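You operate a simulated robot arm through the tools that you are given. There is no shell and no other tool.

You run a simulated robot arm. Do the job below in one go: nothing can be reset, and whatever is moved stays where it is left.

Task
Put the pasta and the tea in the packet basket.
Fine: then push the basket in and draw the fridge curtain shut; the empty cocoa carton stays where it is. Set down upright: pasta carton, tea carton. Where these are worked on the way, their far stop is far enough and under half their travel is too little: packet basket.

It is judged by the outcome, as a careful person would: the job done as asked, and still so three seconds after it is handed in. It fails if anything else is knocked over, pushed out of place, dropped, spilled or broken.

Robot
A 7-joint arm with a two-finger parallel gripper, fixed in place. Base frame: the origin is on the floor under the middle of its stand, x ahead of it, y to its left, z up. Units: mm, degrees, N and s.
With the tool pointing down near the work surface it reaches from about 100 to 640 mm from the base axis. Its first joint turns from -66.0 to 66.0 degrees. Payload 1.57 kg.
Tool frame: the origin (TCP) lies between the finger pads and is the grasp point; the fingertips stand 30 mm ahead of it; z points along the fingers, y is the line along which they close. The gripper opens to 80 mm. The fingers are 17 mm wide and 12 mm thick; the gripper's body (40 by 82 mm) begins 80 mm behind the TCP.
Orientation is that of the tool frame in the base frame, as [roll, pitch, yaw] about the fixed x, y, z axes, in that order (R = Rz(yaw) Ry(pitch) Rx(roll)). With the fingers straight down and closing along the base's y, the tool's x points along the base's -x, its y along +y and its z along -z.

Tools
- The arm moves only by the tool servo_tool. Its argument "targets" is a list of rows, each a list of 7 numbers: the shift along the tool's x, y, z in units of 40 mm (1.0 is 40 mm), then the turn, a rotation vector about the tool's x, y, z in units of 8 degrees (1.0 is 8 degrees), then the closure in counts, from 0 (fully open) to 255 (shut). In form: [[x, y, z, wx, wy, wz, jaw], ...]. A call has 1 to 20 rows; each row shifts and turns the commanded pose from where the row before left it, along the tool's axes as they then stand. A call with a number of a shift or a turn outside -1 to 1 is refused whole. A row lasts 0.2 s, in which the tool goes at most 50 mm and 8.6 degrees; a call with a longer step from one row to the next is refused whole, and so is a gripper value outside its range. Where a pose cannot be reached the arm comes as near as it can. A force on the tool above 40 N (or 10 N above the force at the start of the call, whichever is more), or a blocked arm, ends the call early, and 0.2 s more pass. The fingers move at their own pace (about 72 mm/s each) and stop on an object; they squeeze with about 33 N. The grip force told is the motor's: it shows also when the fingers shut on nothing. Time passes only in rows, and 0.2 s behind the last, so rows that do not move let the fingers close. It gives the time, the measured TCP pose, the force on the tool (base axes), the opening and the grip force at its end, in the units of the frame above (readings bear some noise), with the torque about the TCP (base axes, N m) and any sound that the robot's microphone picked up.
- Cameras (640 x 400 px; columns grow to the right, rows downward): "scene" is fixed at [68.3, 439.9, 1439.6]; the picture's right is [-0.68, -0.73, 0.00], its down [-0.41, 0.38, -0.83] and it looks along [0.61, -0.56, -0.56] (base axes); focal length 362 px, centre (320, 200). "wrist" rides on the gripper at [72, -7, -122] in the tool frame; the picture's right is [0.09, 1.00, 0.00], its down [-0.84, 0.08, -0.54] and it looks along [-0.54, 0.05, 0.84] (tool axes); focal length 238 px, centre (320, 200). There is no depth. A picture from a camera that has moved, and an enlarged one, comes with that camera's place and axes in the base frame and with its lens. The place of the scene camera against the robot may be out by one fixed shift of up to 18 mm in any direction.
- get_image(camera): a new picture of that camera. No time passes.
- inspect(camera, box): a new picture of the part [left, top, right, bottom] of that camera's present view, enlarged. No time passes.
- sign_off(): hands the job in; it is judged then, once.

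Nothing tells you positions but the pictures and the camera data. Unless the task says otherwise, let go and move clear before handing in.

The tools are called after "Call:" as a command line: name --pt "numbers of a row" for each row, then --argument value for the rest, lists and objects as JSON in quotes. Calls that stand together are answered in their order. servo_tool: Moves the arm, as the interface text tells. Its arguments: {"type":"object","properties":{"targets":{"type":"array"}},"required":["targets"]} The other tools are called the same way: get_image (camera) takes a picture; inspect (camera, box) takes an enlarged picture of a part of a camera's view; sign_off () hands the job in.

At the start:

```text
time_s: 0.0
eef_pos: [438.4, -131.7, 1128.4]
tool_rot: [-180.0, 0.0, 180.0]
contact_force: [0.1, -0.5, -0.2]
ft_torque: [-0.03, 0.01, -0.01]
opening: 80.5
grip_force: 0.0
```

scene: 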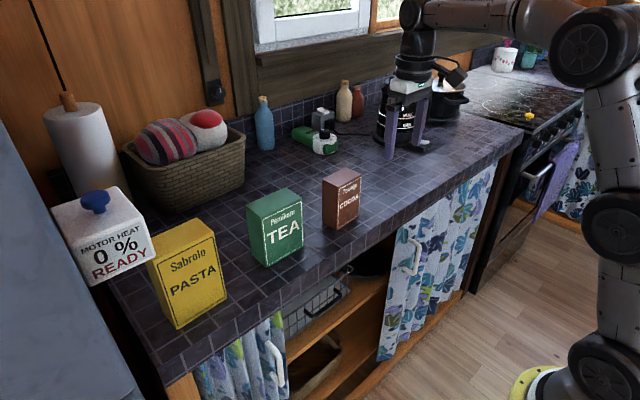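
wrist: 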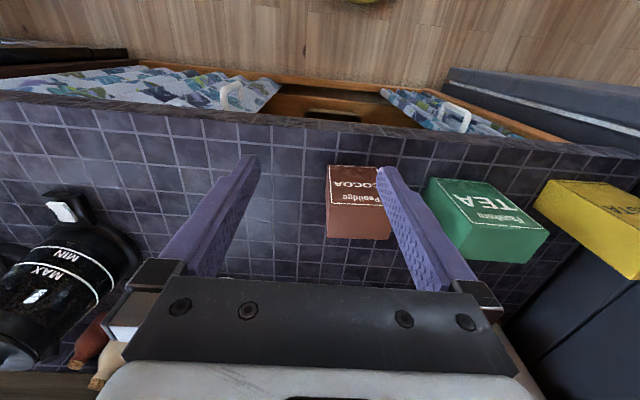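

I see a counter with pasta, tea and cocoa cartons, and under it a cupboard with curtains and a wire basket. I'll look closer before moving anything.

Call:
inspect --camera "scene" --box '[180, 240, 420, 400]'

Call:
inspect --camera "scene" --box '[360, 150, 640, 400]'

Call:
inspect --camera "scene" --box '[40, 80, 380, 340]'

Call:
inspect --camera "wrist" --box '[200, 60, 640, 280]'

```text
2.50 times, centred on (300, 320) of scene
camera zoom: at [68.3, 439.9, 1439.6], right [-0.68, -0.73, 0.0], down [-0.41, 0.38, -0.83], along [0.61, -0.56, -0.56], focal length 904 px, centre (370, -100)
```

zoom: 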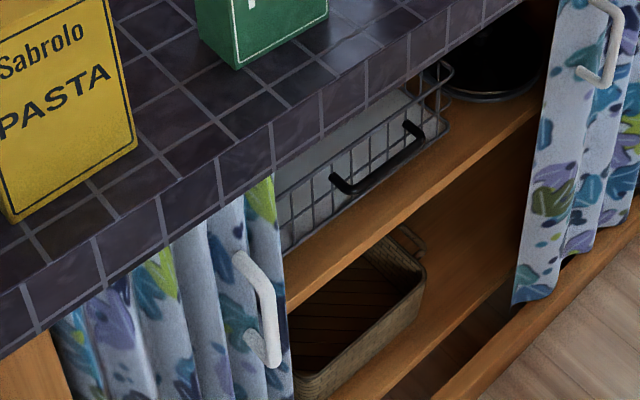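

```text
1.60 times, centred on (500, 275) of scene
camera zoom: at [68.3, 439.9, 1439.6], right [-0.68, -0.73, 0.0], down [-0.41, 0.38, -0.83], along [0.61, -0.56, -0.56], focal length 579 px, centre (32, 80)
```

zoom: 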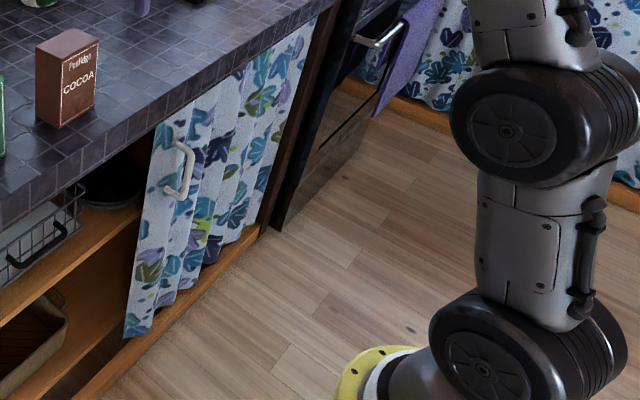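

```text
1.54 times, centred on (210, 210) of scene
camera zoom: at [68.3, 439.9, 1439.6], right [-0.68, -0.73, 0.0], down [-0.41, 0.38, -0.83], along [0.61, -0.56, -0.56], focal length 556 px, centre (489, 185)
```

zoom: 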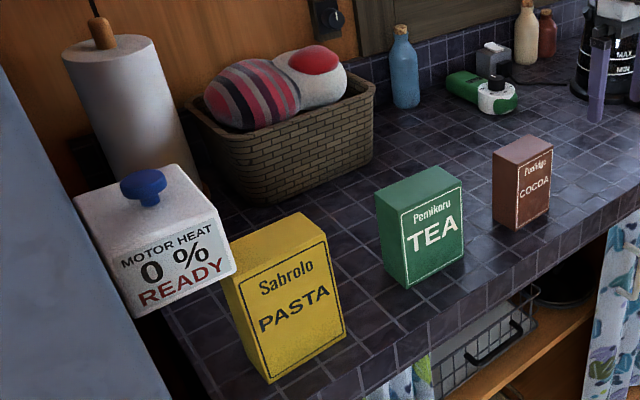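

```text
1.45 times, centred on (420, 170) of wrist
camera zoom: at [368.5, -138.0, 1251.0], right [-0.09, 1.0, 0.0], down [0.84, 0.08, 0.54], along [0.54, 0.05, -0.84], focal length 347 px, centre (174, 244)
```

zoom: 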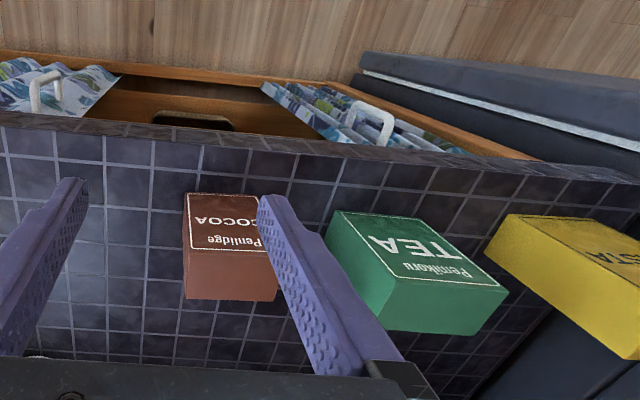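

The cartons stand on the counter with the label faces towards the robot, and the open cupboard bay with the wire basket is below the counter's front edge. I'll zoom in further to measure things.

Call:
inspect --camera "wrist" --box '[300, 130, 460, 230]'

Call:
inspect --camera "wrist" --box '[400, 130, 640, 280]'

Call:
inspect --camera "wrist" --box '[160, 40, 560, 180]'

Call:
inspect --camera "scene" --box '[140, 170, 380, 330]'

Call:
inspect --camera "scene" --box '[240, 250, 400, 400]'

```text
4.00 times, centred on (380, 180) of wrist
camera zoom: at [368.5, -138.0, 1251.0], right [-0.09, 1.0, 0.0], down [0.84, 0.08, 0.54], along [0.54, 0.05, -0.84], focal length 953 px, centre (80, 280)
```

zoom: 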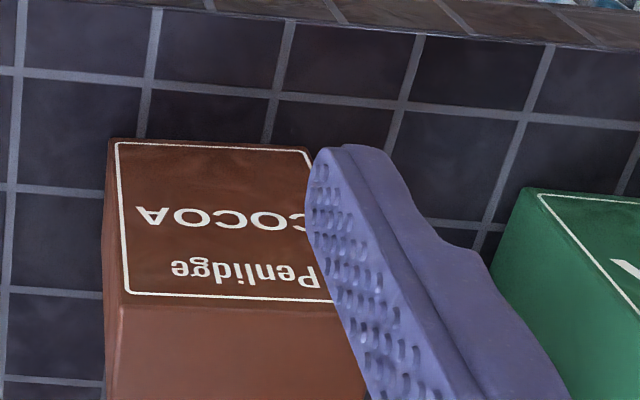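

```text
2.67 times, centred on (520, 205) of wrist
camera zoom: at [368.5, -138.0, 1251.0], right [-0.09, 1.0, 0.0], down [0.84, 0.08, 0.54], along [0.54, 0.05, -0.84], focal length 636 px, centre (-213, 187)
```

zoom: 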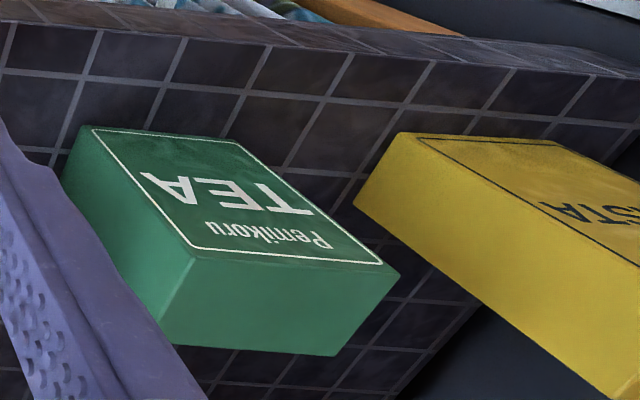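

```text
1.60 times, centred on (360, 110) of wrist
camera zoom: at [368.5, -138.0, 1251.0], right [-0.09, 1.0, 0.0], down [0.84, 0.08, 0.54], along [0.54, 0.05, -0.84], focal length 381 px, centre (256, 344)
```

zoom: 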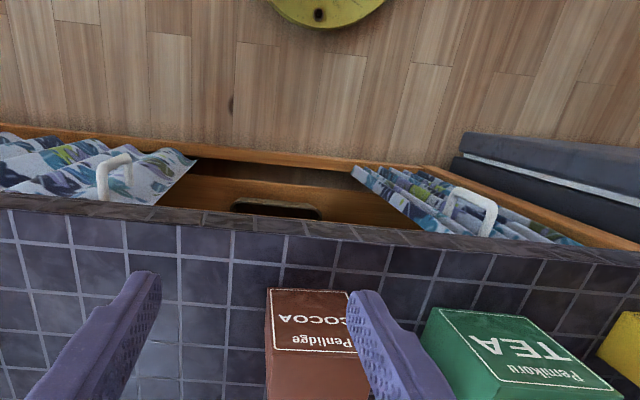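

```text
2.50 times, centred on (260, 250) of scene
camera zoom: at [68.3, 439.9, 1439.6], right [-0.68, -0.73, 0.0], down [-0.41, 0.38, -0.83], along [0.61, -0.56, -0.56], focal length 904 px, centre (470, 75)
```

zoom: 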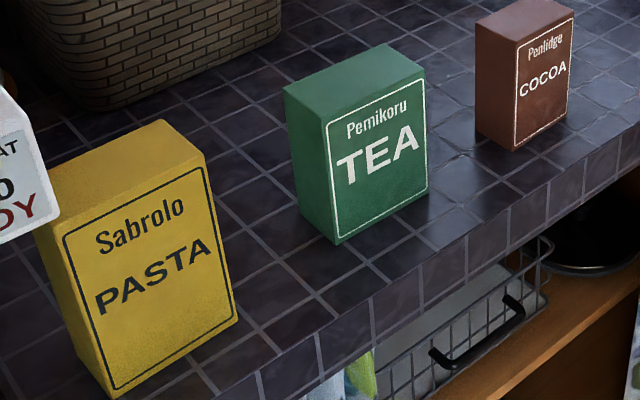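

```text
2.67 times, centred on (320, 325) of scene
camera zoom: at [68.3, 439.9, 1439.6], right [-0.68, -0.73, 0.0], down [-0.41, 0.38, -0.83], along [0.61, -0.56, -0.56], focal length 964 px, centre (320, -133)
```

zoom: 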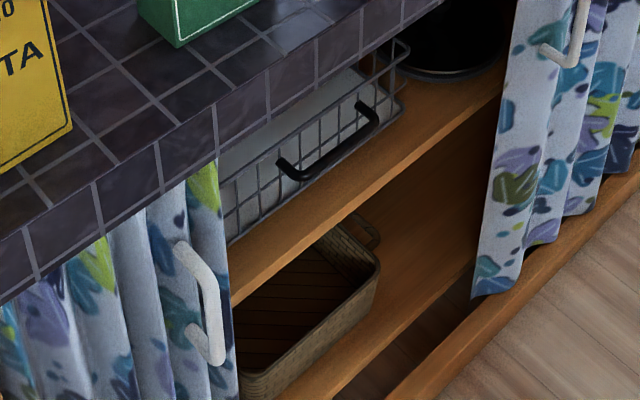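

The counter front edge is near x≈465 at z≈924. Next I'm measuring the curtain handle and basket more closely.

Call:
inspect --camera "wrist" --box '[370, 70, 530, 150]'

Call:
inspect --camera "scene" --box '[200, 300, 300, 400]'

Call:
inspect --camera "wrist" --box '[200, 70, 400, 150]'

```text
4.00 times, centred on (450, 110) of wrist
camera zoom: at [368.5, -138.0, 1251.0], right [-0.09, 1.0, 0.0], down [0.84, 0.08, 0.54], along [0.54, 0.05, -0.84], focal length 953 px, centre (-200, 560)
```

zoom: 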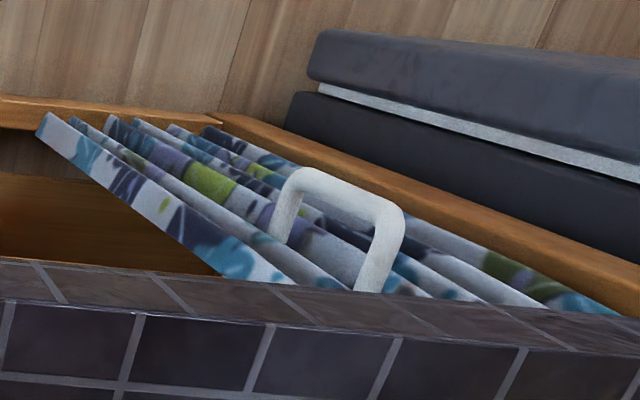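

```text
4.00 times, centred on (250, 350) of scene
camera zoom: at [68.3, 439.9, 1439.6], right [-0.68, -0.73, 0.0], down [-0.41, 0.38, -0.83], along [0.61, -0.56, -0.56], focal length 1447 px, centre (600, -400)
```

zoom: 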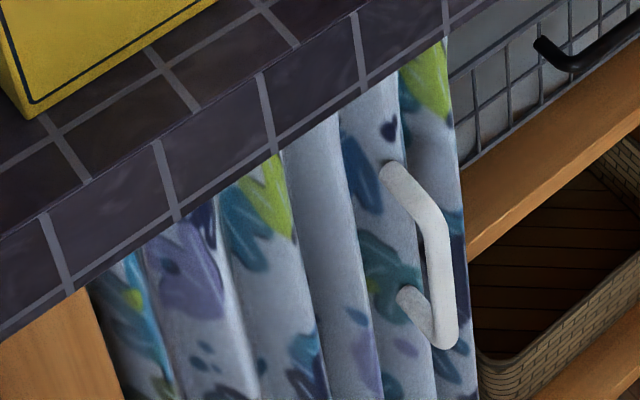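

```text
3.20 times, centred on (300, 110) of wrist
camera zoom: at [368.5, -138.0, 1251.0], right [-0.09, 1.0, 0.0], down [0.84, 0.08, 0.54], along [0.54, 0.05, -0.84], focal length 763 px, centre (384, 488)
```

zoom: 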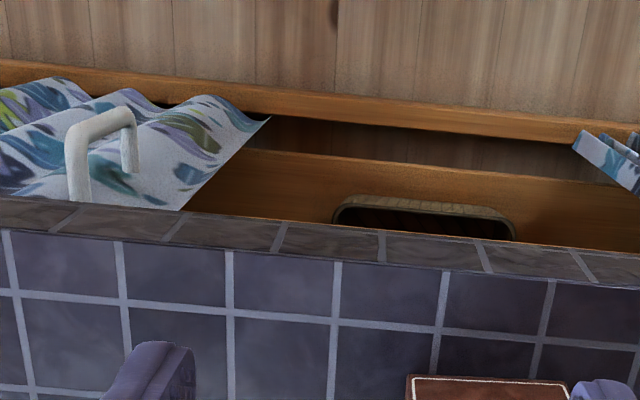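

Tea is about x 522–573, y 47–141, and the cupboard front is below the counter edge. I'll back the arm off and tilt the wrist camera forward to see the basket and curtains.

Call:
servo_tool --pt "0.9 0.8 0 0 0 0 0" --pt "0.9 0.8 0 0 0 0 0" --pt "0.9 0.8 0 0 0 0 0" --pt "0.9 0.8 0 0 0 0 0" --pt "0 0 0 0 -1 0 0" --pt "0 0 0 0 -1 0 0" --pt "0 0 0 0 -1 0 0" --pt "0 0 0 0 -1 0 0"

Call:
get_image --camera "wrist"

Call:
get_image --camera "scene"

```text
time_s: 1.8
eef_pos: [295.3, -4.4, 1128.7]
tool_rot: [-179.9, 32.1, -180.0]
contact_force: [-0.3, -0.3, -0.5]
ft_torque: [0.03, 0.0, 0.01]
opening: 80.0
grip_force: 0.1
```

```text
taken
camera wrist: at [171.0, -10.4, 1194.1], right [-0.08, 1.0, -0.05], down [0.42, 0.08, 0.9], along [0.9, 0.05, -0.42], focal length 238 px, centre (320, 200)
```

wrist: 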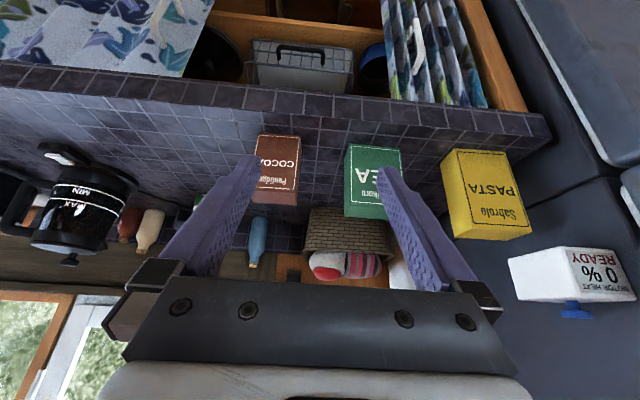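

```text
taken
```

scene: 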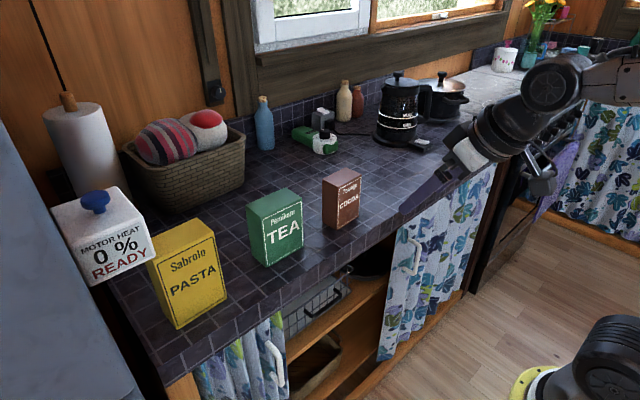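

The wrist camera now sees the cupboard front upside down. I'll zoom in on the basket and the curtain on the fridge side.

Call:
inspect --camera "wrist" --box '[200, 0, 440, 130]'

Call:
inspect --camera "wrist" --box '[360, 0, 600, 140]'

Call:
inspect --camera "wrist" --box '[230, 100, 550, 300]'

```text
2.67 times, centred on (320, 65) of wrist
camera zoom: at [171.0, -10.4, 1194.1], right [-0.08, 1.0, -0.05], down [0.42, 0.08, 0.9], along [0.9, 0.05, -0.42], focal length 636 px, centre (320, 560)
```

zoom: 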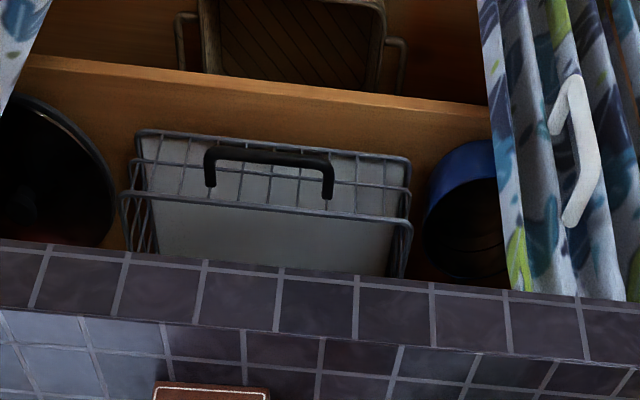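

```text
2.67 times, centred on (480, 70) of wrist
camera zoom: at [171.0, -10.4, 1194.1], right [-0.08, 1.0, -0.05], down [0.42, 0.08, 0.9], along [0.9, 0.05, -0.42], focal length 636 px, centre (-107, 547)
```

zoom: 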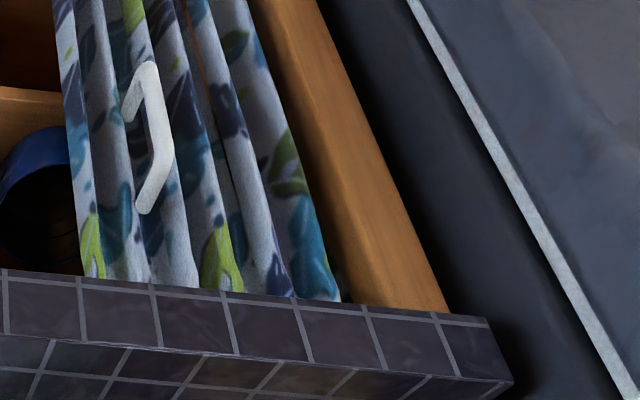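

```text
2.00 times, centred on (390, 200) of wrist
camera zoom: at [171.0, -10.4, 1194.1], right [-0.08, 1.0, -0.05], down [0.42, 0.08, 0.9], along [0.9, 0.05, -0.42], focal length 477 px, centre (180, 200)
```

zoom: 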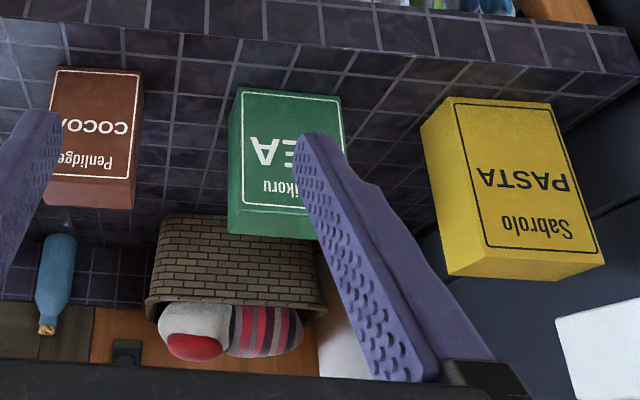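

The upper shelf looks recessed, so I'll lower the wrist camera in front of the cupboard for a proper second view of the basket.

Call:
servo_tool --pt "0.597 0 0.953 0 0 0 0" --pt "0.597 0 0.953 0 0 0 0" --pt "0.597 0 0.953 0 0 0 0" --pt "0.597 0 0.953 0 0 0 0" --pt "0.597 0 0.953 0 0 0 0"

Call:
get_image --camera "wrist"

Call:
get_image --camera "scene"

```text
time_s: 3.0
eef_pos: [296.0, -4.3, 904.4]
tool_rot: [-180.0, 32.1, -180.0]
contact_force: [-0.1, -0.2, -0.1]
ft_torque: [-0.02, 0.01, 0.05]
opening: 79.9
grip_force: 0.1
```

```text
taken
camera wrist: at [171.7, -10.3, 970.1], right [-0.08, 1.0, -0.05], down [0.42, 0.08, 0.9], along [0.9, 0.05, -0.42], focal length 238 px, centre (320, 200)
```

wrist: 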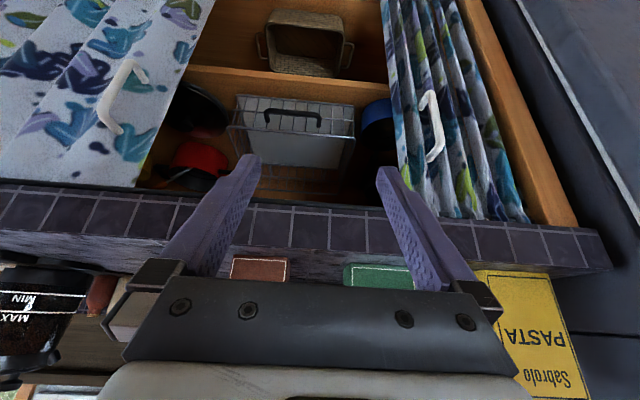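

```text
taken
```

scene: 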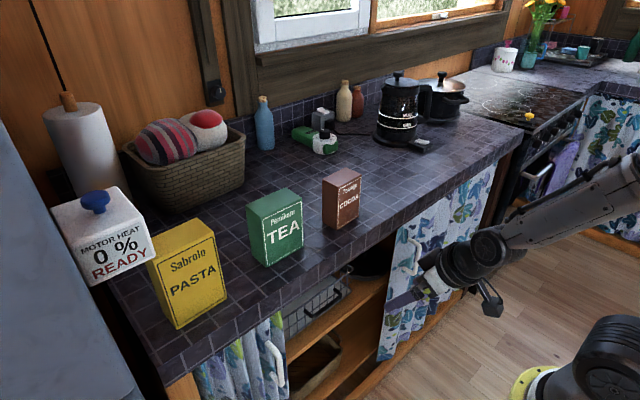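

Call:
inspect --camera "wrist" --box '[200, 60, 420, 220]'

Call:
inspect --camera "wrist" --box '[360, 0, 620, 220]'

Call:
inspect --camera "wrist" --box '[0, 0, 240, 200]'

Call:
inspect --camera "scene" --box '[270, 240, 390, 340]'

```text
2.50 times, centred on (310, 140) of wrist
camera zoom: at [171.7, -10.3, 970.1], right [-0.08, 1.0, -0.05], down [0.42, 0.08, 0.9], along [0.9, 0.05, -0.42], focal length 596 px, centre (345, 350)
```

zoom: 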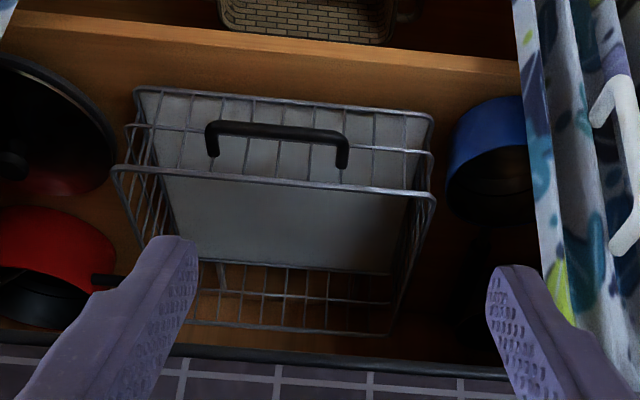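

```text
1.82 times, centred on (490, 110) of wrist
camera zoom: at [171.7, -10.3, 970.1], right [-0.08, 1.0, -0.05], down [0.42, 0.08, 0.9], along [0.9, 0.05, -0.42], focal length 433 px, centre (11, 364)
```

zoom: 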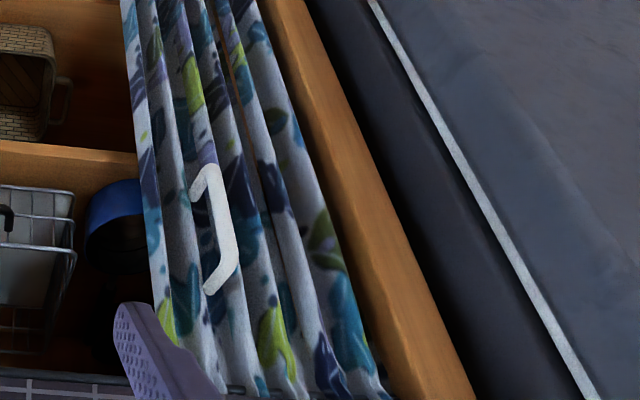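

```text
2.00 times, centred on (120, 100) of wrist
camera zoom: at [171.7, -10.3, 970.1], right [-0.08, 1.0, -0.05], down [0.42, 0.08, 0.9], along [0.9, 0.05, -0.42], focal length 477 px, centre (720, 400)
```

zoom: 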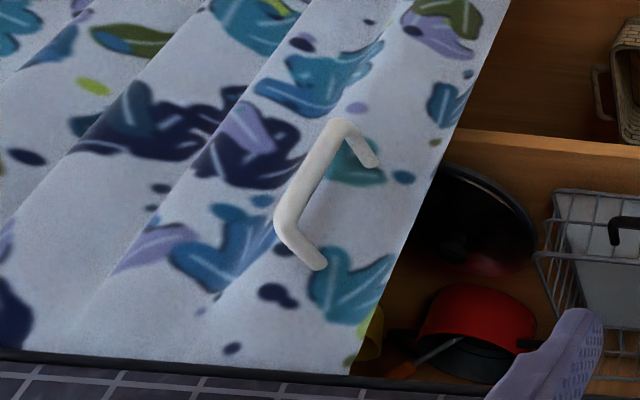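

```text
4.00 times, centred on (330, 290) of scene
camera zoom: at [68.3, 439.9, 1439.6], right [-0.68, -0.73, 0.0], down [-0.41, 0.38, -0.83], along [0.61, -0.56, -0.56], focal length 1447 px, centre (280, -160)
```

zoom: 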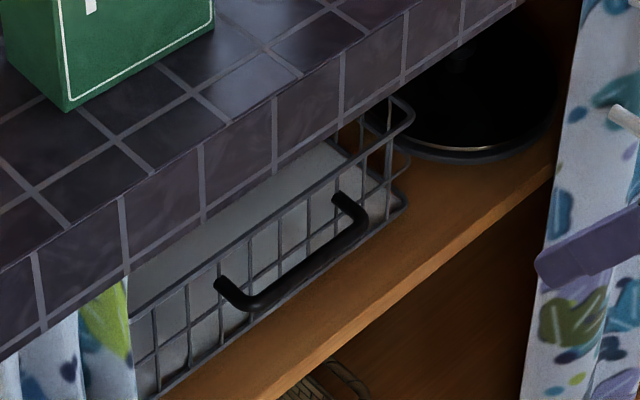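

The basket is on a recessed upper shelf: handle bar about (558, −119…2, 591), front wall at x≈600, floor z≈510. I'll roll the gripper 90° so it can close on the horizontal bar, tilt to 45°, and check the pose.

Call:
servo_tool --pt "0 0 0 0 0 -0.9375 0" --pt "0 0 0 0 0 -0.9375 0" --pt "0 0 0 0 0 -0.9375 0" --pt "0 0 0 0 0 -0.9375 0" --pt "0 0 0 0 0 -0.9375 0" --pt "0 0 0 0 0 -0.9375 0" --pt "0 0 0 0 0 -0.9375 0" --pt "0 0 0 0 0 -0.9375 0" --pt "0 0 0 0 0 -0.9375 0" --pt "0 0 0 0 0 -0.9375 0" --pt "0 0 0 0 0 -0.9375 0" --pt "0 0 0 0 0 -0.9375 0" --pt "0 0 0 0.8 0 0 0" --pt "0 0 0 0.8 0 0 0"

Call:
get_image --camera "wrist"

Call:
get_image --camera "scene"

```text
time_s: 6.0
eef_pos: [295.5, -4.4, 903.3]
tool_rot: [-135.3, 0.1, -90.0]
contact_force: [0.8, -0.2, 0.3]
ft_torque: [0.04, -0.01, -0.03]
opening: 80.1
grip_force: 0.1
```

```text
taken
camera wrist: at [215.0, -75.2, 995.4], right [-0.71, -0.09, -0.7], down [-0.44, 0.84, 0.33], along [0.56, 0.54, -0.63], focal length 238 px, centre (320, 200)
```

wrist: 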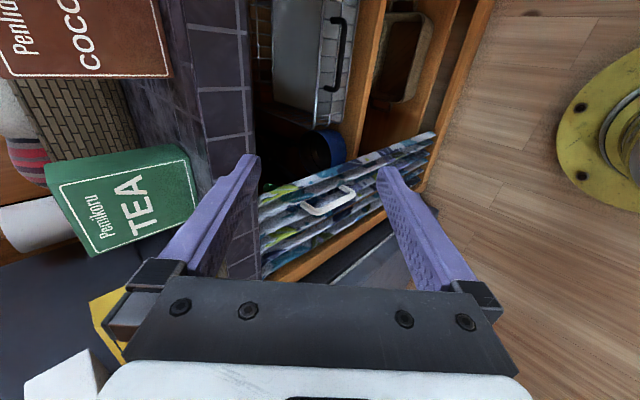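

```text
taken
```

scene: 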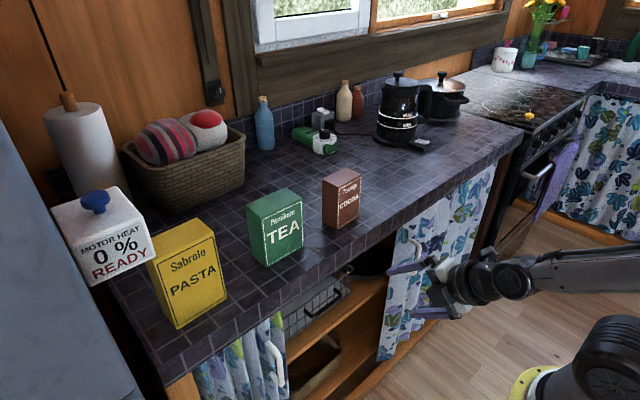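

The gripper is now rolled as wanted. I'll move it down in front of the open bay, level with the handle, to look at it from close.

Call:
servo_tool --pt "0.229 0.295 0.907 0 0 0 100" --pt "0.229 0.295 0.907 0 0 0 100" --pt "0.229 0.295 0.907 0 0 0 100" --pt "0.229 0.295 0.907 0 0 0 100" --pt "0.229 0.295 0.907 0 0 0 100" --pt "0.229 0.295 0.907 0 0 0 100"

Call:
get_image --camera "wrist"

Call:
get_image --camera "scene"

```text
time_s: 7.4
eef_pos: [264.5, -18.0, 877.4]
tool_rot: [-135.2, 0.0, -90.0]
contact_force: [0.5, -0.5, 0.4]
ft_torque: [-0.03, 0.03, -0.01]
opening: 48.5
grip_force: 0.2
out of reach, approached as far as the arm can: row 1, 2, 3, 4, 5, 6
```

```text
taken
camera wrist: at [184.5, -88.5, 969.7], right [-0.71, -0.09, -0.7], down [-0.44, 0.84, 0.33], along [0.56, 0.54, -0.63], focal length 238 px, centre (320, 200)
```

wrist: 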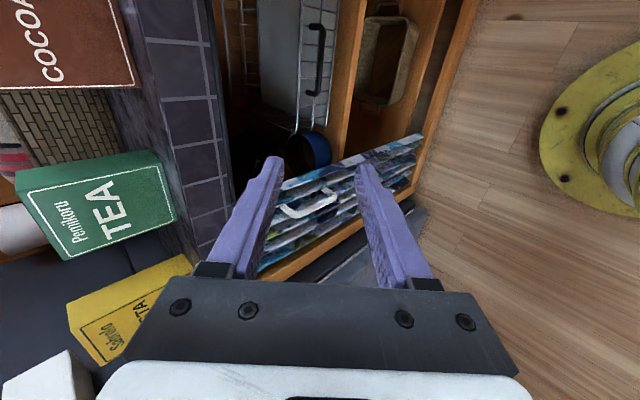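

```text
taken
```

scene: 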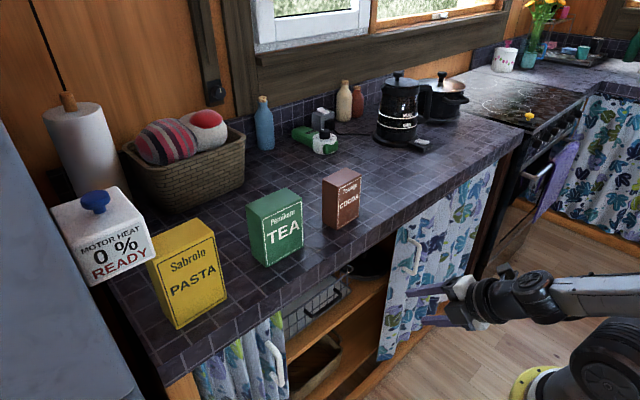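

The arm reports it cannot follow in this configuration. I'll look at how the arm is folded before choosing another approach.

Call:
inspect --camera "scene" --box '[400, 200, 640, 400]'

```text
2.00 times, centred on (520, 300) of scene
camera zoom: at [68.3, 439.9, 1439.6], right [-0.68, -0.73, 0.0], down [-0.41, 0.38, -0.83], along [0.61, -0.56, -0.56], focal length 723 px, centre (-80, 0)
```

zoom: 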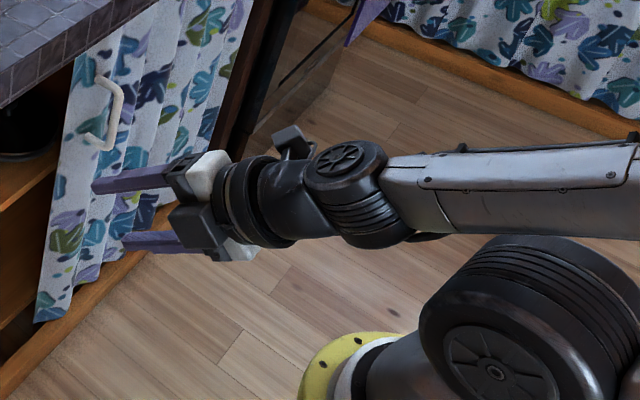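

The arm is folded very tightly at this spot (shoulder near z≈1000). I'll go forward first to unfold it, then down.

Call:
servo_tool --pt "0 -0.6 0.6 0 0 0 100" --pt "0 -0.6 0.6 0 0 0 100"

```text
time_s: 8.0
eef_pos: [326.0, -13.2, 900.0]
tool_rot: [-135.5, 0.0, -90.1]
contact_force: [-0.1, 0.3, -0.5]
ft_torque: [0.0, 0.01, 0.03]
opening: 48.5
grip_force: 0.0
out of reach, approached as far as the arm can: row 1, 2
```

Call:
servo_tool --pt "0 -0.6 0.6 0 0 0 100" --pt "0 -0.6 0.6 0 0 0 100"

```text
time_s: 8.6
eef_pos: [392.6, -12.4, 904.7]
tool_rot: [-135.4, 0.0, -90.0]
contact_force: [0.3, 0.2, 0.0]
ft_torque: [0.01, 0.01, 0.0]
opening: 48.7
grip_force: 0.0
out of reach, approached as far as the arm can: row 1
```

Call:
servo_tool --pt "0.3 0.703 0.711 0 0 0 100" --pt "0.3 0.703 0.711 0 0 0 100"

```text
time_s: 9.4
eef_pos: [393.3, -65.2, 829.3]
tool_rot: [-134.8, 4.8, -105.0]
contact_force: [-1.4, 0.1, 0.7]
ft_torque: [-0.01, 0.04, -0.01]
opening: 48.5
grip_force: 0.0
out of reach, approached as far as the arm can: row 1
stopped in row 2: the arm was blocked; the commanded pose is now the measured one
```

The arm was blocked part-way and its yaw drifted by 15°. I'll look before going further.

Call:
get_image --camera "scene"

Call:
get_image --camera "wrist"

Call:
inspect --camera "scene" --box '[380, 200, 640, 400]'

```text
taken
```

scene: 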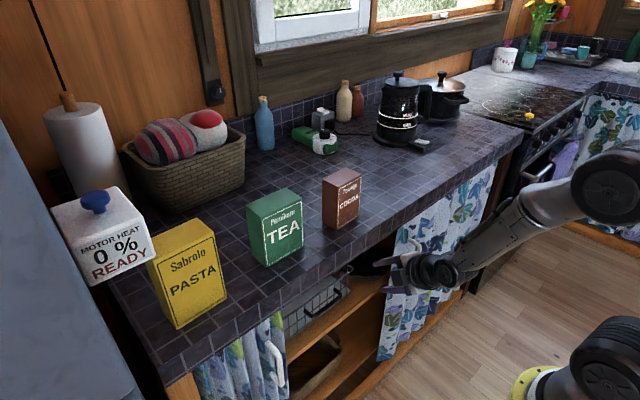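

```text
taken
camera wrist: at [294.7, -119.7, 912.8], right [-0.68, 0.15, -0.71], down [-0.22, 0.89, 0.39], along [0.7, 0.42, -0.58], focal length 238 px, centre (320, 200)
```

wrist: 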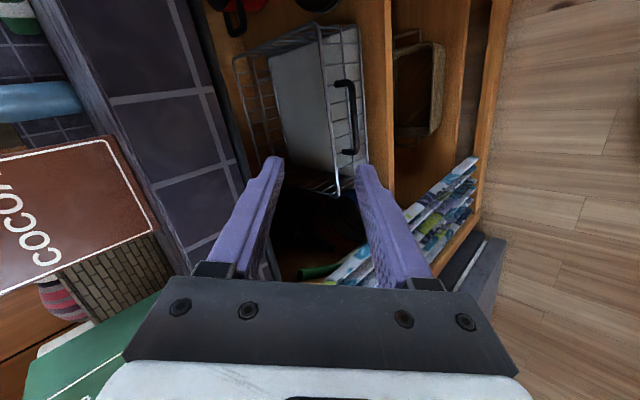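

```text
2.00 times, centred on (510, 300) of scene
camera zoom: at [68.3, 439.9, 1439.6], right [-0.68, -0.73, 0.0], down [-0.41, 0.38, -0.83], along [0.61, -0.56, -0.56], focal length 723 px, centre (-60, 0)
```

zoom: 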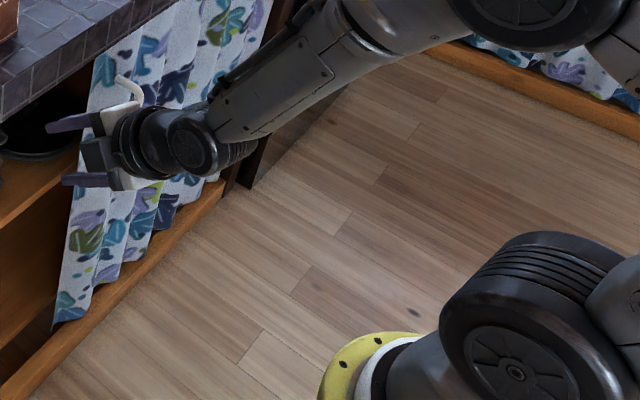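

The elbow has swung out to the −y side, which looks like a better configuration for going low. I'll first restore the tool's heading with small turns.

Call:
servo_tool --pt "0 0 0 0 -0.44 -0.445 100" --pt "0 0 0 0 -0.44 -0.445 100" --pt "0 0 0 0 -0.44 -0.445 100"

```text
time_s: 10.2
eef_pos: [392.6, -65.2, 829.3]
tool_rot: [-133.5, 4.5, -89.8]
contact_force: [1.2, 0.6, -0.4]
ft_torque: [-0.01, 0.0, 0.01]
opening: 48.5
grip_force: 0.0
```

Call:
servo_tool --pt "0 0 0 0 0.39 -0.39 100" --pt "0 0.6525 0.619 0 0 0 100" --pt "0 0.6525 0.619 0 0 0 100" --pt "0 0.6525 0.619 0 0 0 100"

Call:
get_image --camera "wrist"

Call:
get_image --camera "scene"

```text
time_s: 11.2
eef_pos: [393.1, -64.2, 720.3]
tool_rot: [-133.4, 0.0, -90.1]
contact_force: [0.8, 0.0, -0.3]
ft_torque: [0.0, -0.02, -0.02]
opening: 48.6
grip_force: 0.0
```

```text
taken
camera wrist: at [310.6, -135.6, 808.6], right [-0.68, -0.09, -0.72], down [-0.45, 0.84, 0.32], along [0.58, 0.54, -0.61], focal length 238 px, centre (320, 200)
```

wrist: 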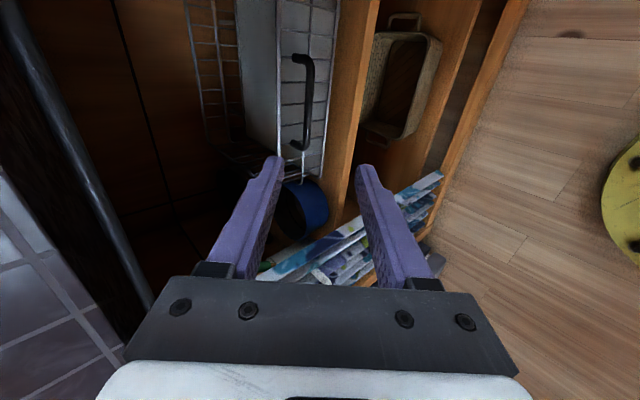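

```text
taken
```

scene: 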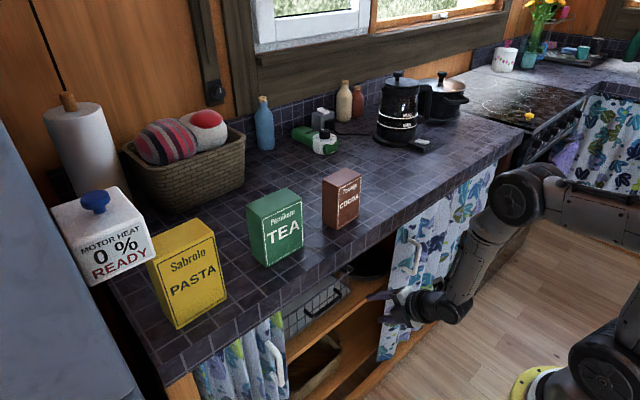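

Call:
inspect --camera "wrist" --box '[230, 0, 370, 180]'

Call:
inspect --camera "wrist" --box '[180, 100, 440, 300]'

```text
2.22 times, centred on (300, 90) of wrist
camera zoom: at [310.6, -135.6, 808.6], right [-0.68, -0.09, -0.72], down [-0.45, 0.84, 0.32], along [0.58, 0.54, -0.61], focal length 530 px, centre (364, 444)
```

zoom: 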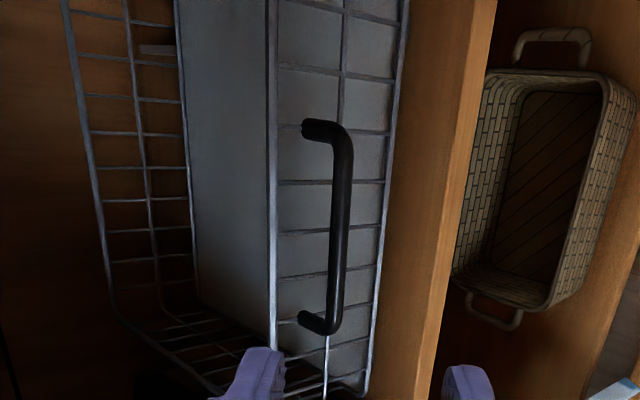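

```text
2.00 times, centred on (310, 200) of wrist
camera zoom: at [310.6, -135.6, 808.6], right [-0.68, -0.09, -0.72], down [-0.45, 0.84, 0.32], along [0.58, 0.54, -0.61], focal length 477 px, centre (340, 200)
```

zoom: 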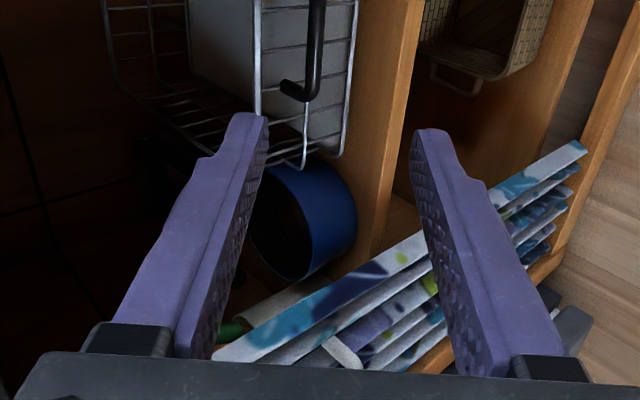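

The handle checks out at about (558, −122…−8, 588). I'll approach it along the tool axis with the jaws half-closed, stopping short for a look.

Call:
servo_tool --pt "0.02 -0.43 0 0 0 0 140" --pt "0 0 0.8 0 0 0 140" --pt "0 0 0.8 0 0 0 140" --pt "0 0 0.8 0 0 0 140" --pt "0 0 0.8 0 0 0 140"

Call:
get_image --camera "wrist"

Call:
inspect --camera "wrist" --box '[180, 0, 440, 260]'

Call:
get_image --camera "scene"

```text
time_s: 12.4
eef_pos: [497.1, -65.3, 643.4]
tool_rot: [-133.5, 0.1, -90.2]
contact_force: [0.0, 0.4, 0.0]
ft_torque: [-0.02, 0.02, 0.0]
opening: 36.1
grip_force: 0.0
```

```text
taken
camera wrist: at [415.0, -137.3, 733.0], right [-0.69, -0.09, -0.72], down [-0.44, 0.84, 0.32], along [0.58, 0.54, -0.61], focal length 238 px, centre (320, 200)
```

wrist: 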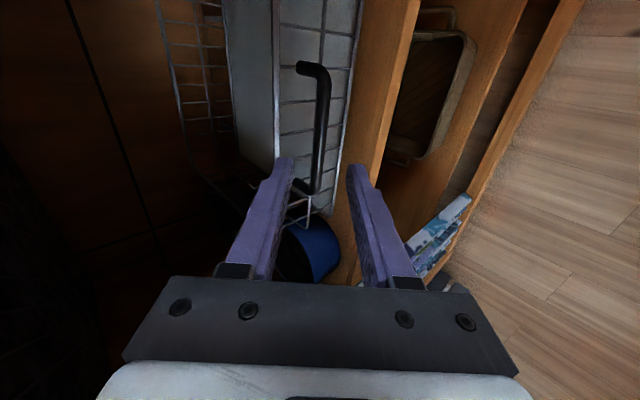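

```text
1.54 times, centred on (310, 130) of wrist
camera zoom: at [415.0, -137.3, 733.0], right [-0.69, -0.09, -0.72], down [-0.44, 0.84, 0.32], along [0.58, 0.54, -0.61], focal length 367 px, centre (335, 308)
```

zoom: 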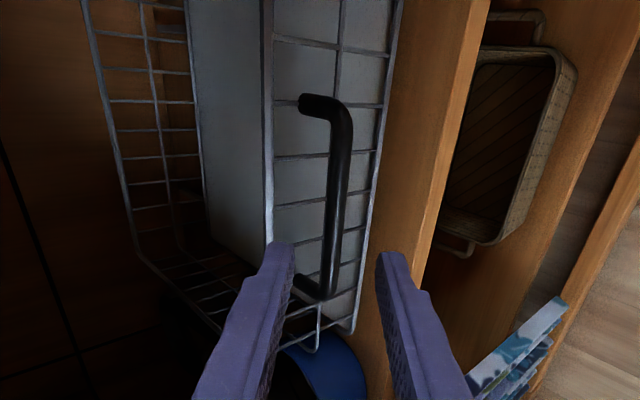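

```text
taken
```

scene: 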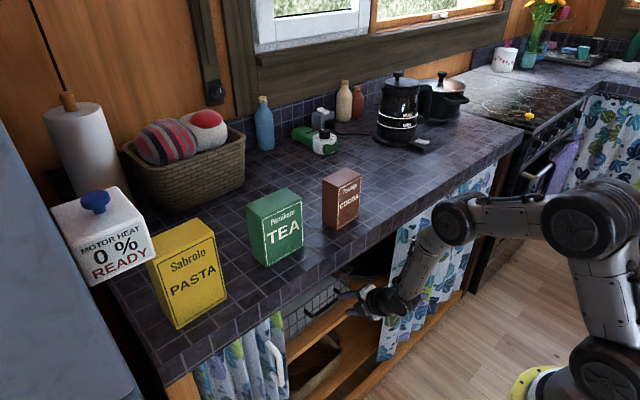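

Combining all views, the bar sits a bit deeper: about x≈588, z≈561. I'll advance most of the way and check again.

Call:
servo_tool --pt "0 -0.05 0.8 0 0 0 140" --pt "0 0 0.8 0 0 0 140"

Call:
inspect --camera "wrist" --box '[200, 40, 440, 280]'

Call:
inspect --camera "scene" --box '[260, 220, 500, 370]'

```text
time_s: 13.0
eef_pos: [546.4, -65.4, 600.6]
tool_rot: [-133.4, 0.1, -90.1]
contact_force: [0.7, -0.2, 0.2]
ft_torque: [-0.03, 0.0, 0.01]
opening: 36.2
grip_force: 0.1
```

```text
1.67 times, centred on (320, 160) of wrist
camera zoom: at [463.5, -136.9, 690.5], right [-0.68, -0.09, -0.72], down [-0.45, 0.84, 0.32], along [0.58, 0.54, -0.61], focal length 397 px, centre (320, 267)
```

zoom: 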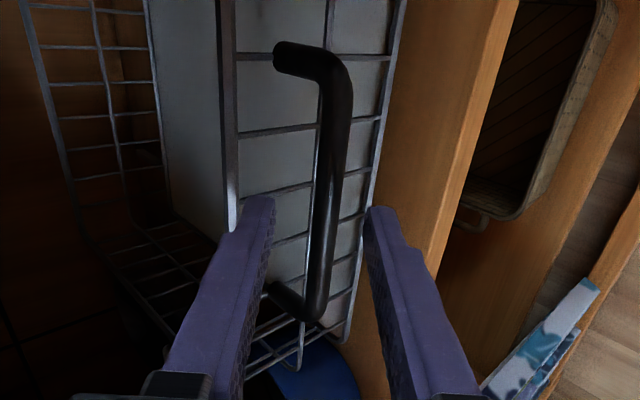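

```text
2.67 times, centred on (380, 295) of scene
camera zoom: at [68.3, 439.9, 1439.6], right [-0.68, -0.73, 0.0], down [-0.41, 0.38, -0.83], along [0.61, -0.56, -0.56], focal length 964 px, centre (160, -53)
```

zoom: 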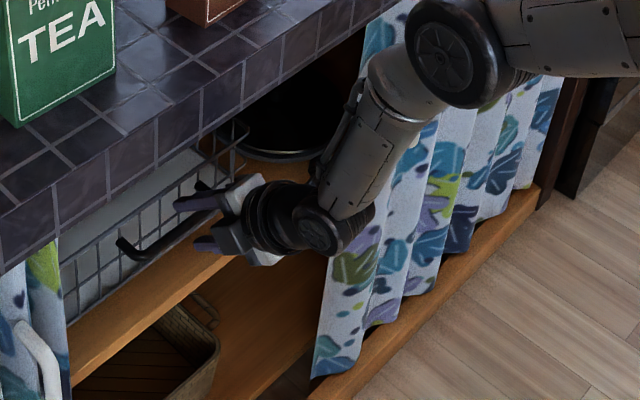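

The bar lies between the fingers. I'll go the last bit and close on it.

Call:
servo_tool --pt "0 0 0.45 0 0 0 140" --pt "0 0 0.4 0 0 0 140"

Call:
inspect --camera "wrist" --box '[200, 40, 440, 280]'

```text
time_s: 13.6
eef_pos: [564.5, -66.5, 582.2]
tool_rot: [-133.3, 0.1, -90.1]
contact_force: [-30.9, 2.3, 29.0]
ft_torque: [0.0, -1.31, 0.12]
opening: 36.5
grip_force: 0.1
stopped in row 2: the force on the tool passed its limit at 95 N (the readings are from after the stop); the commanded pose is now the measured one
```

```text
1.67 times, centred on (320, 160) of wrist
camera zoom: at [482.0, -137.4, 671.3], right [-0.68, -0.09, -0.72], down [-0.45, 0.84, 0.32], along [0.58, 0.54, -0.61], focal length 397 px, centre (320, 267)
```

zoom: 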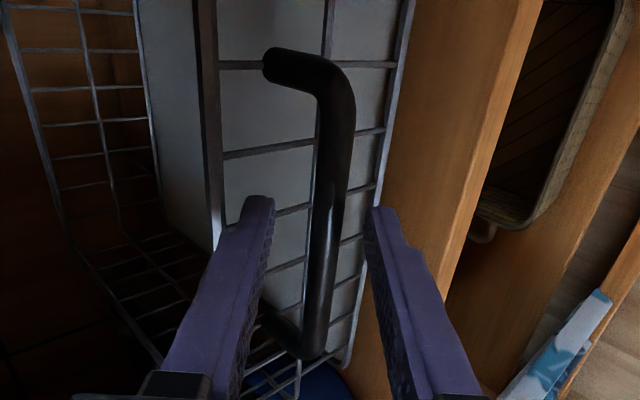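

The upper finger's tip touched the basket's front rail, so the bar is right at the grasp point. I'll ease back a few millimetres and close the fingers.

Call:
servo_tool --pt "0 0 -0.15 0 0 0 140" --pt "0 0 0 0 0 0 255" --pt "0 0 0 0 0 0 255" --pt "0 0 0 0 0 0 255"

Call:
inspect --camera "wrist" --box '[200, 40, 440, 280]'

```text
time_s: 14.6
eef_pos: [559.5, -66.1, 584.9]
tool_rot: [-133.7, 0.2, -90.1]
contact_force: [-2.3, -0.7, -9.1]
ft_torque: [-0.39, 0.14, -0.14]
opening: 11.7
grip_force: 28.9
```

```text
1.67 times, centred on (320, 160) of wrist
camera zoom: at [477.6, -137.5, 673.6], right [-0.69, -0.09, -0.72], down [-0.44, 0.84, 0.32], along [0.57, 0.54, -0.62], focal length 397 px, centre (320, 267)
```

zoom: 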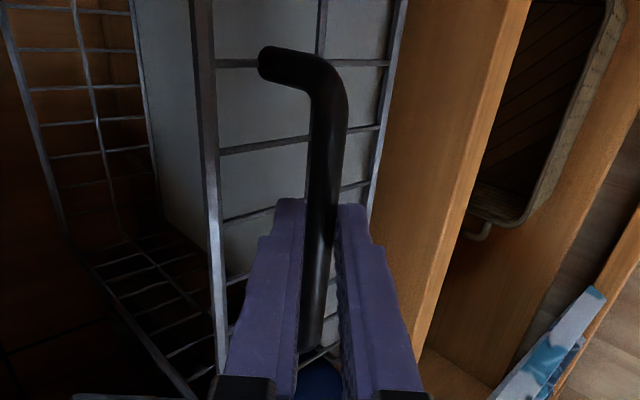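

The bar is gripped (12 mm). Now I'll pull the basket straight towards the robot in small steps.

Call:
servo_tool --pt "0 0.17 -0.18 0 0 0 255" --pt "0 0.345 -0.362 0 0 0 255" --pt "0 0.345 -0.362 0 0 0 255" --pt "0 0.345 -0.362 0 0 0 255"

Call:
get_image --camera "scene"

```text
time_s: 15.6
eef_pos: [490.5, -66.4, 585.0]
tool_rot: [-133.7, 0.2, -90.1]
contact_force: [1.9, -7.0, -19.3]
ft_torque: [-0.53, 0.16, -0.35]
opening: 11.6
grip_force: 28.8
```

```text
taken
```

scene: 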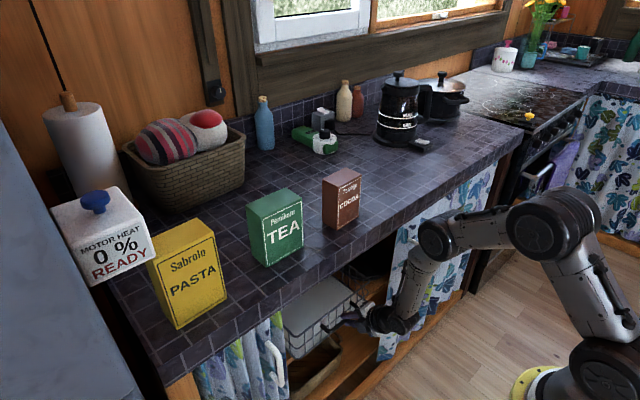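

The basket slides out smoothly. Continuing to pull.

Call:
servo_tool --pt "0 0.345 -0.362 0 0 0 255" --pt "0 0.345 -0.362 0 0 0 255" --pt "0 0.345 -0.362 0 0 0 255"

Call:
inspect --camera "scene" --box '[240, 220, 480, 400]'

Call:
get_image --camera "wrist"

```text
time_s: 16.4
eef_pos: [431.4, -65.7, 586.3]
tool_rot: [-133.3, 0.1, -89.9]
contact_force: [2.8, 7.7, -9.9]
ft_torque: [-0.27, 0.17, -0.36]
opening: 12.2
grip_force: 29.5
```

```text
2.22 times, centred on (360, 310) of scene
camera zoom: at [68.5, 440.1, 1439.5], right [-0.68, -0.73, 0.0], down [-0.41, 0.38, -0.83], along [0.61, -0.56, -0.56], focal length 804 px, centre (231, -44)
```

zoom: 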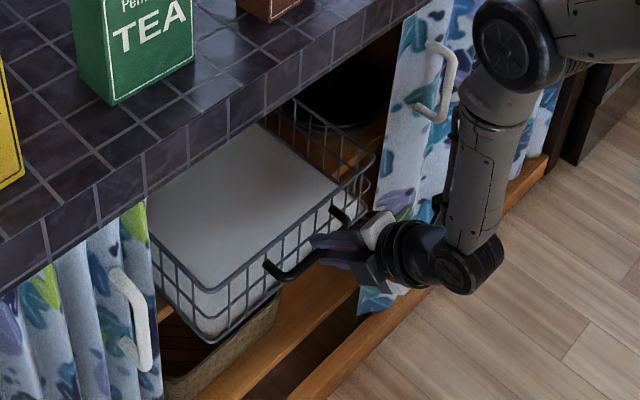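

```text
taken
camera wrist: at [349.2, -137.0, 674.5], right [-0.68, -0.09, -0.72], down [-0.45, 0.84, 0.32], along [0.58, 0.54, -0.61], focal length 238 px, centre (320, 200)
```

wrist: 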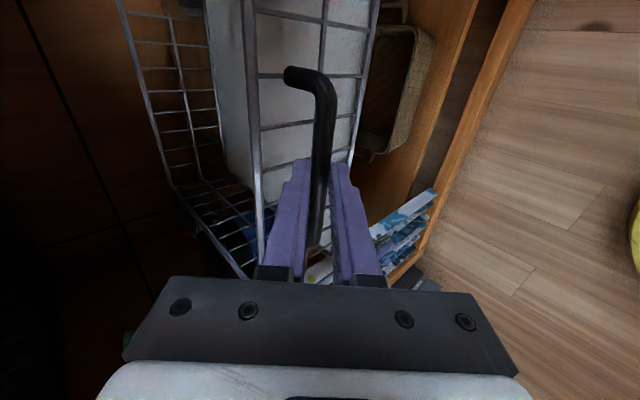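

Call:
servo_tool --pt "0 0.345 -0.362 0 0 0 255" --pt "0 0.345 -0.362 0 0 0 255" --pt "0 0.345 -0.362 0 0 0 255" --pt "0 0.345 -0.362 0 0 0 255"

Call:
get_image --camera "scene"

```text
time_s: 17.4
eef_pos: [352.7, -65.7, 585.3]
tool_rot: [-133.2, 0.1, -90.0]
contact_force: [0.2, 17.2, 5.8]
ft_torque: [-0.12, -0.04, -0.07]
opening: 11.7
grip_force: 29.1
```

```text
taken
```

scene: 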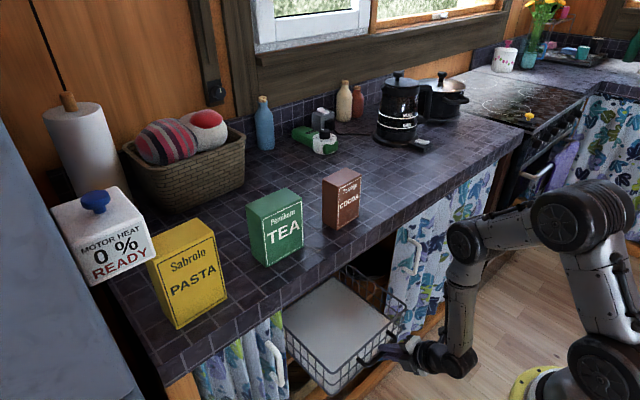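

Pulled about 207 mm so far without resistance. I'll keep going in small steps to find the stop.

Call:
servo_tool --pt "0 0.26 -0.272 0 0 0 255" --pt "0 0.26 -0.272 0 0 0 255" --pt "0 0.26 -0.272 0 0 0 255"

Call:
get_image --camera "scene"

```text
time_s: 18.2
eef_pos: [305.4, -65.0, 586.4]
tool_rot: [-133.4, 0.1, -90.0]
contact_force: [1.2, 14.7, 10.9]
ft_torque: [-0.17, -0.17, -0.02]
opening: 11.9
grip_force: 29.2
```

```text
taken
```

scene: 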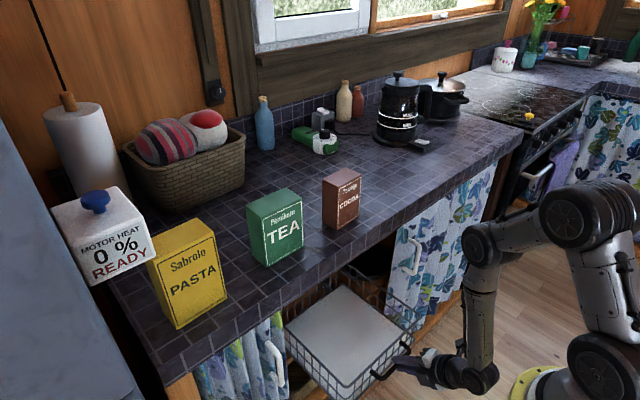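

Call:
servo_tool --pt "0 0.17 -0.18 0 0 0 255" --pt "0 0.17 -0.18 0 0 0 255" --pt "0 0.17 -0.18 0 0 0 255"

Call:
inspect --camera "scene" --box '[240, 200, 480, 400]'

```text
time_s: 19.0
eef_pos: [276.2, -66.7, 585.9]
tool_rot: [-133.1, 0.2, -90.1]
contact_force: [1.3, 13.0, 20.2]
ft_torque: [-0.05, -0.33, 0.04]
opening: 12.0
grip_force: 29.6
```

```text
2.00 times, centred on (360, 300) of scene
camera zoom: at [68.1, 440.2, 1439.5], right [-0.68, -0.73, 0.0], down [-0.41, 0.38, -0.83], along [0.61, -0.56, -0.56], focal length 723 px, centre (240, 0)
```

zoom: 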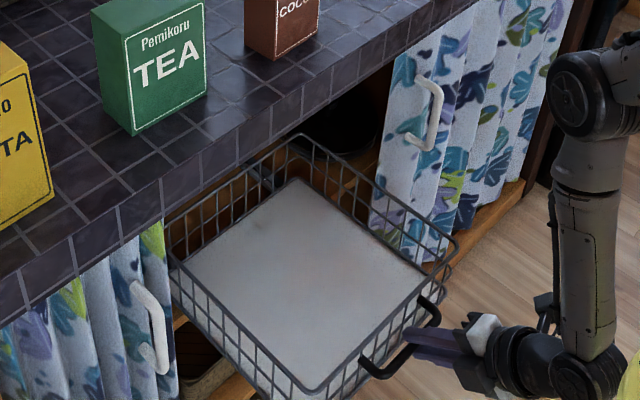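

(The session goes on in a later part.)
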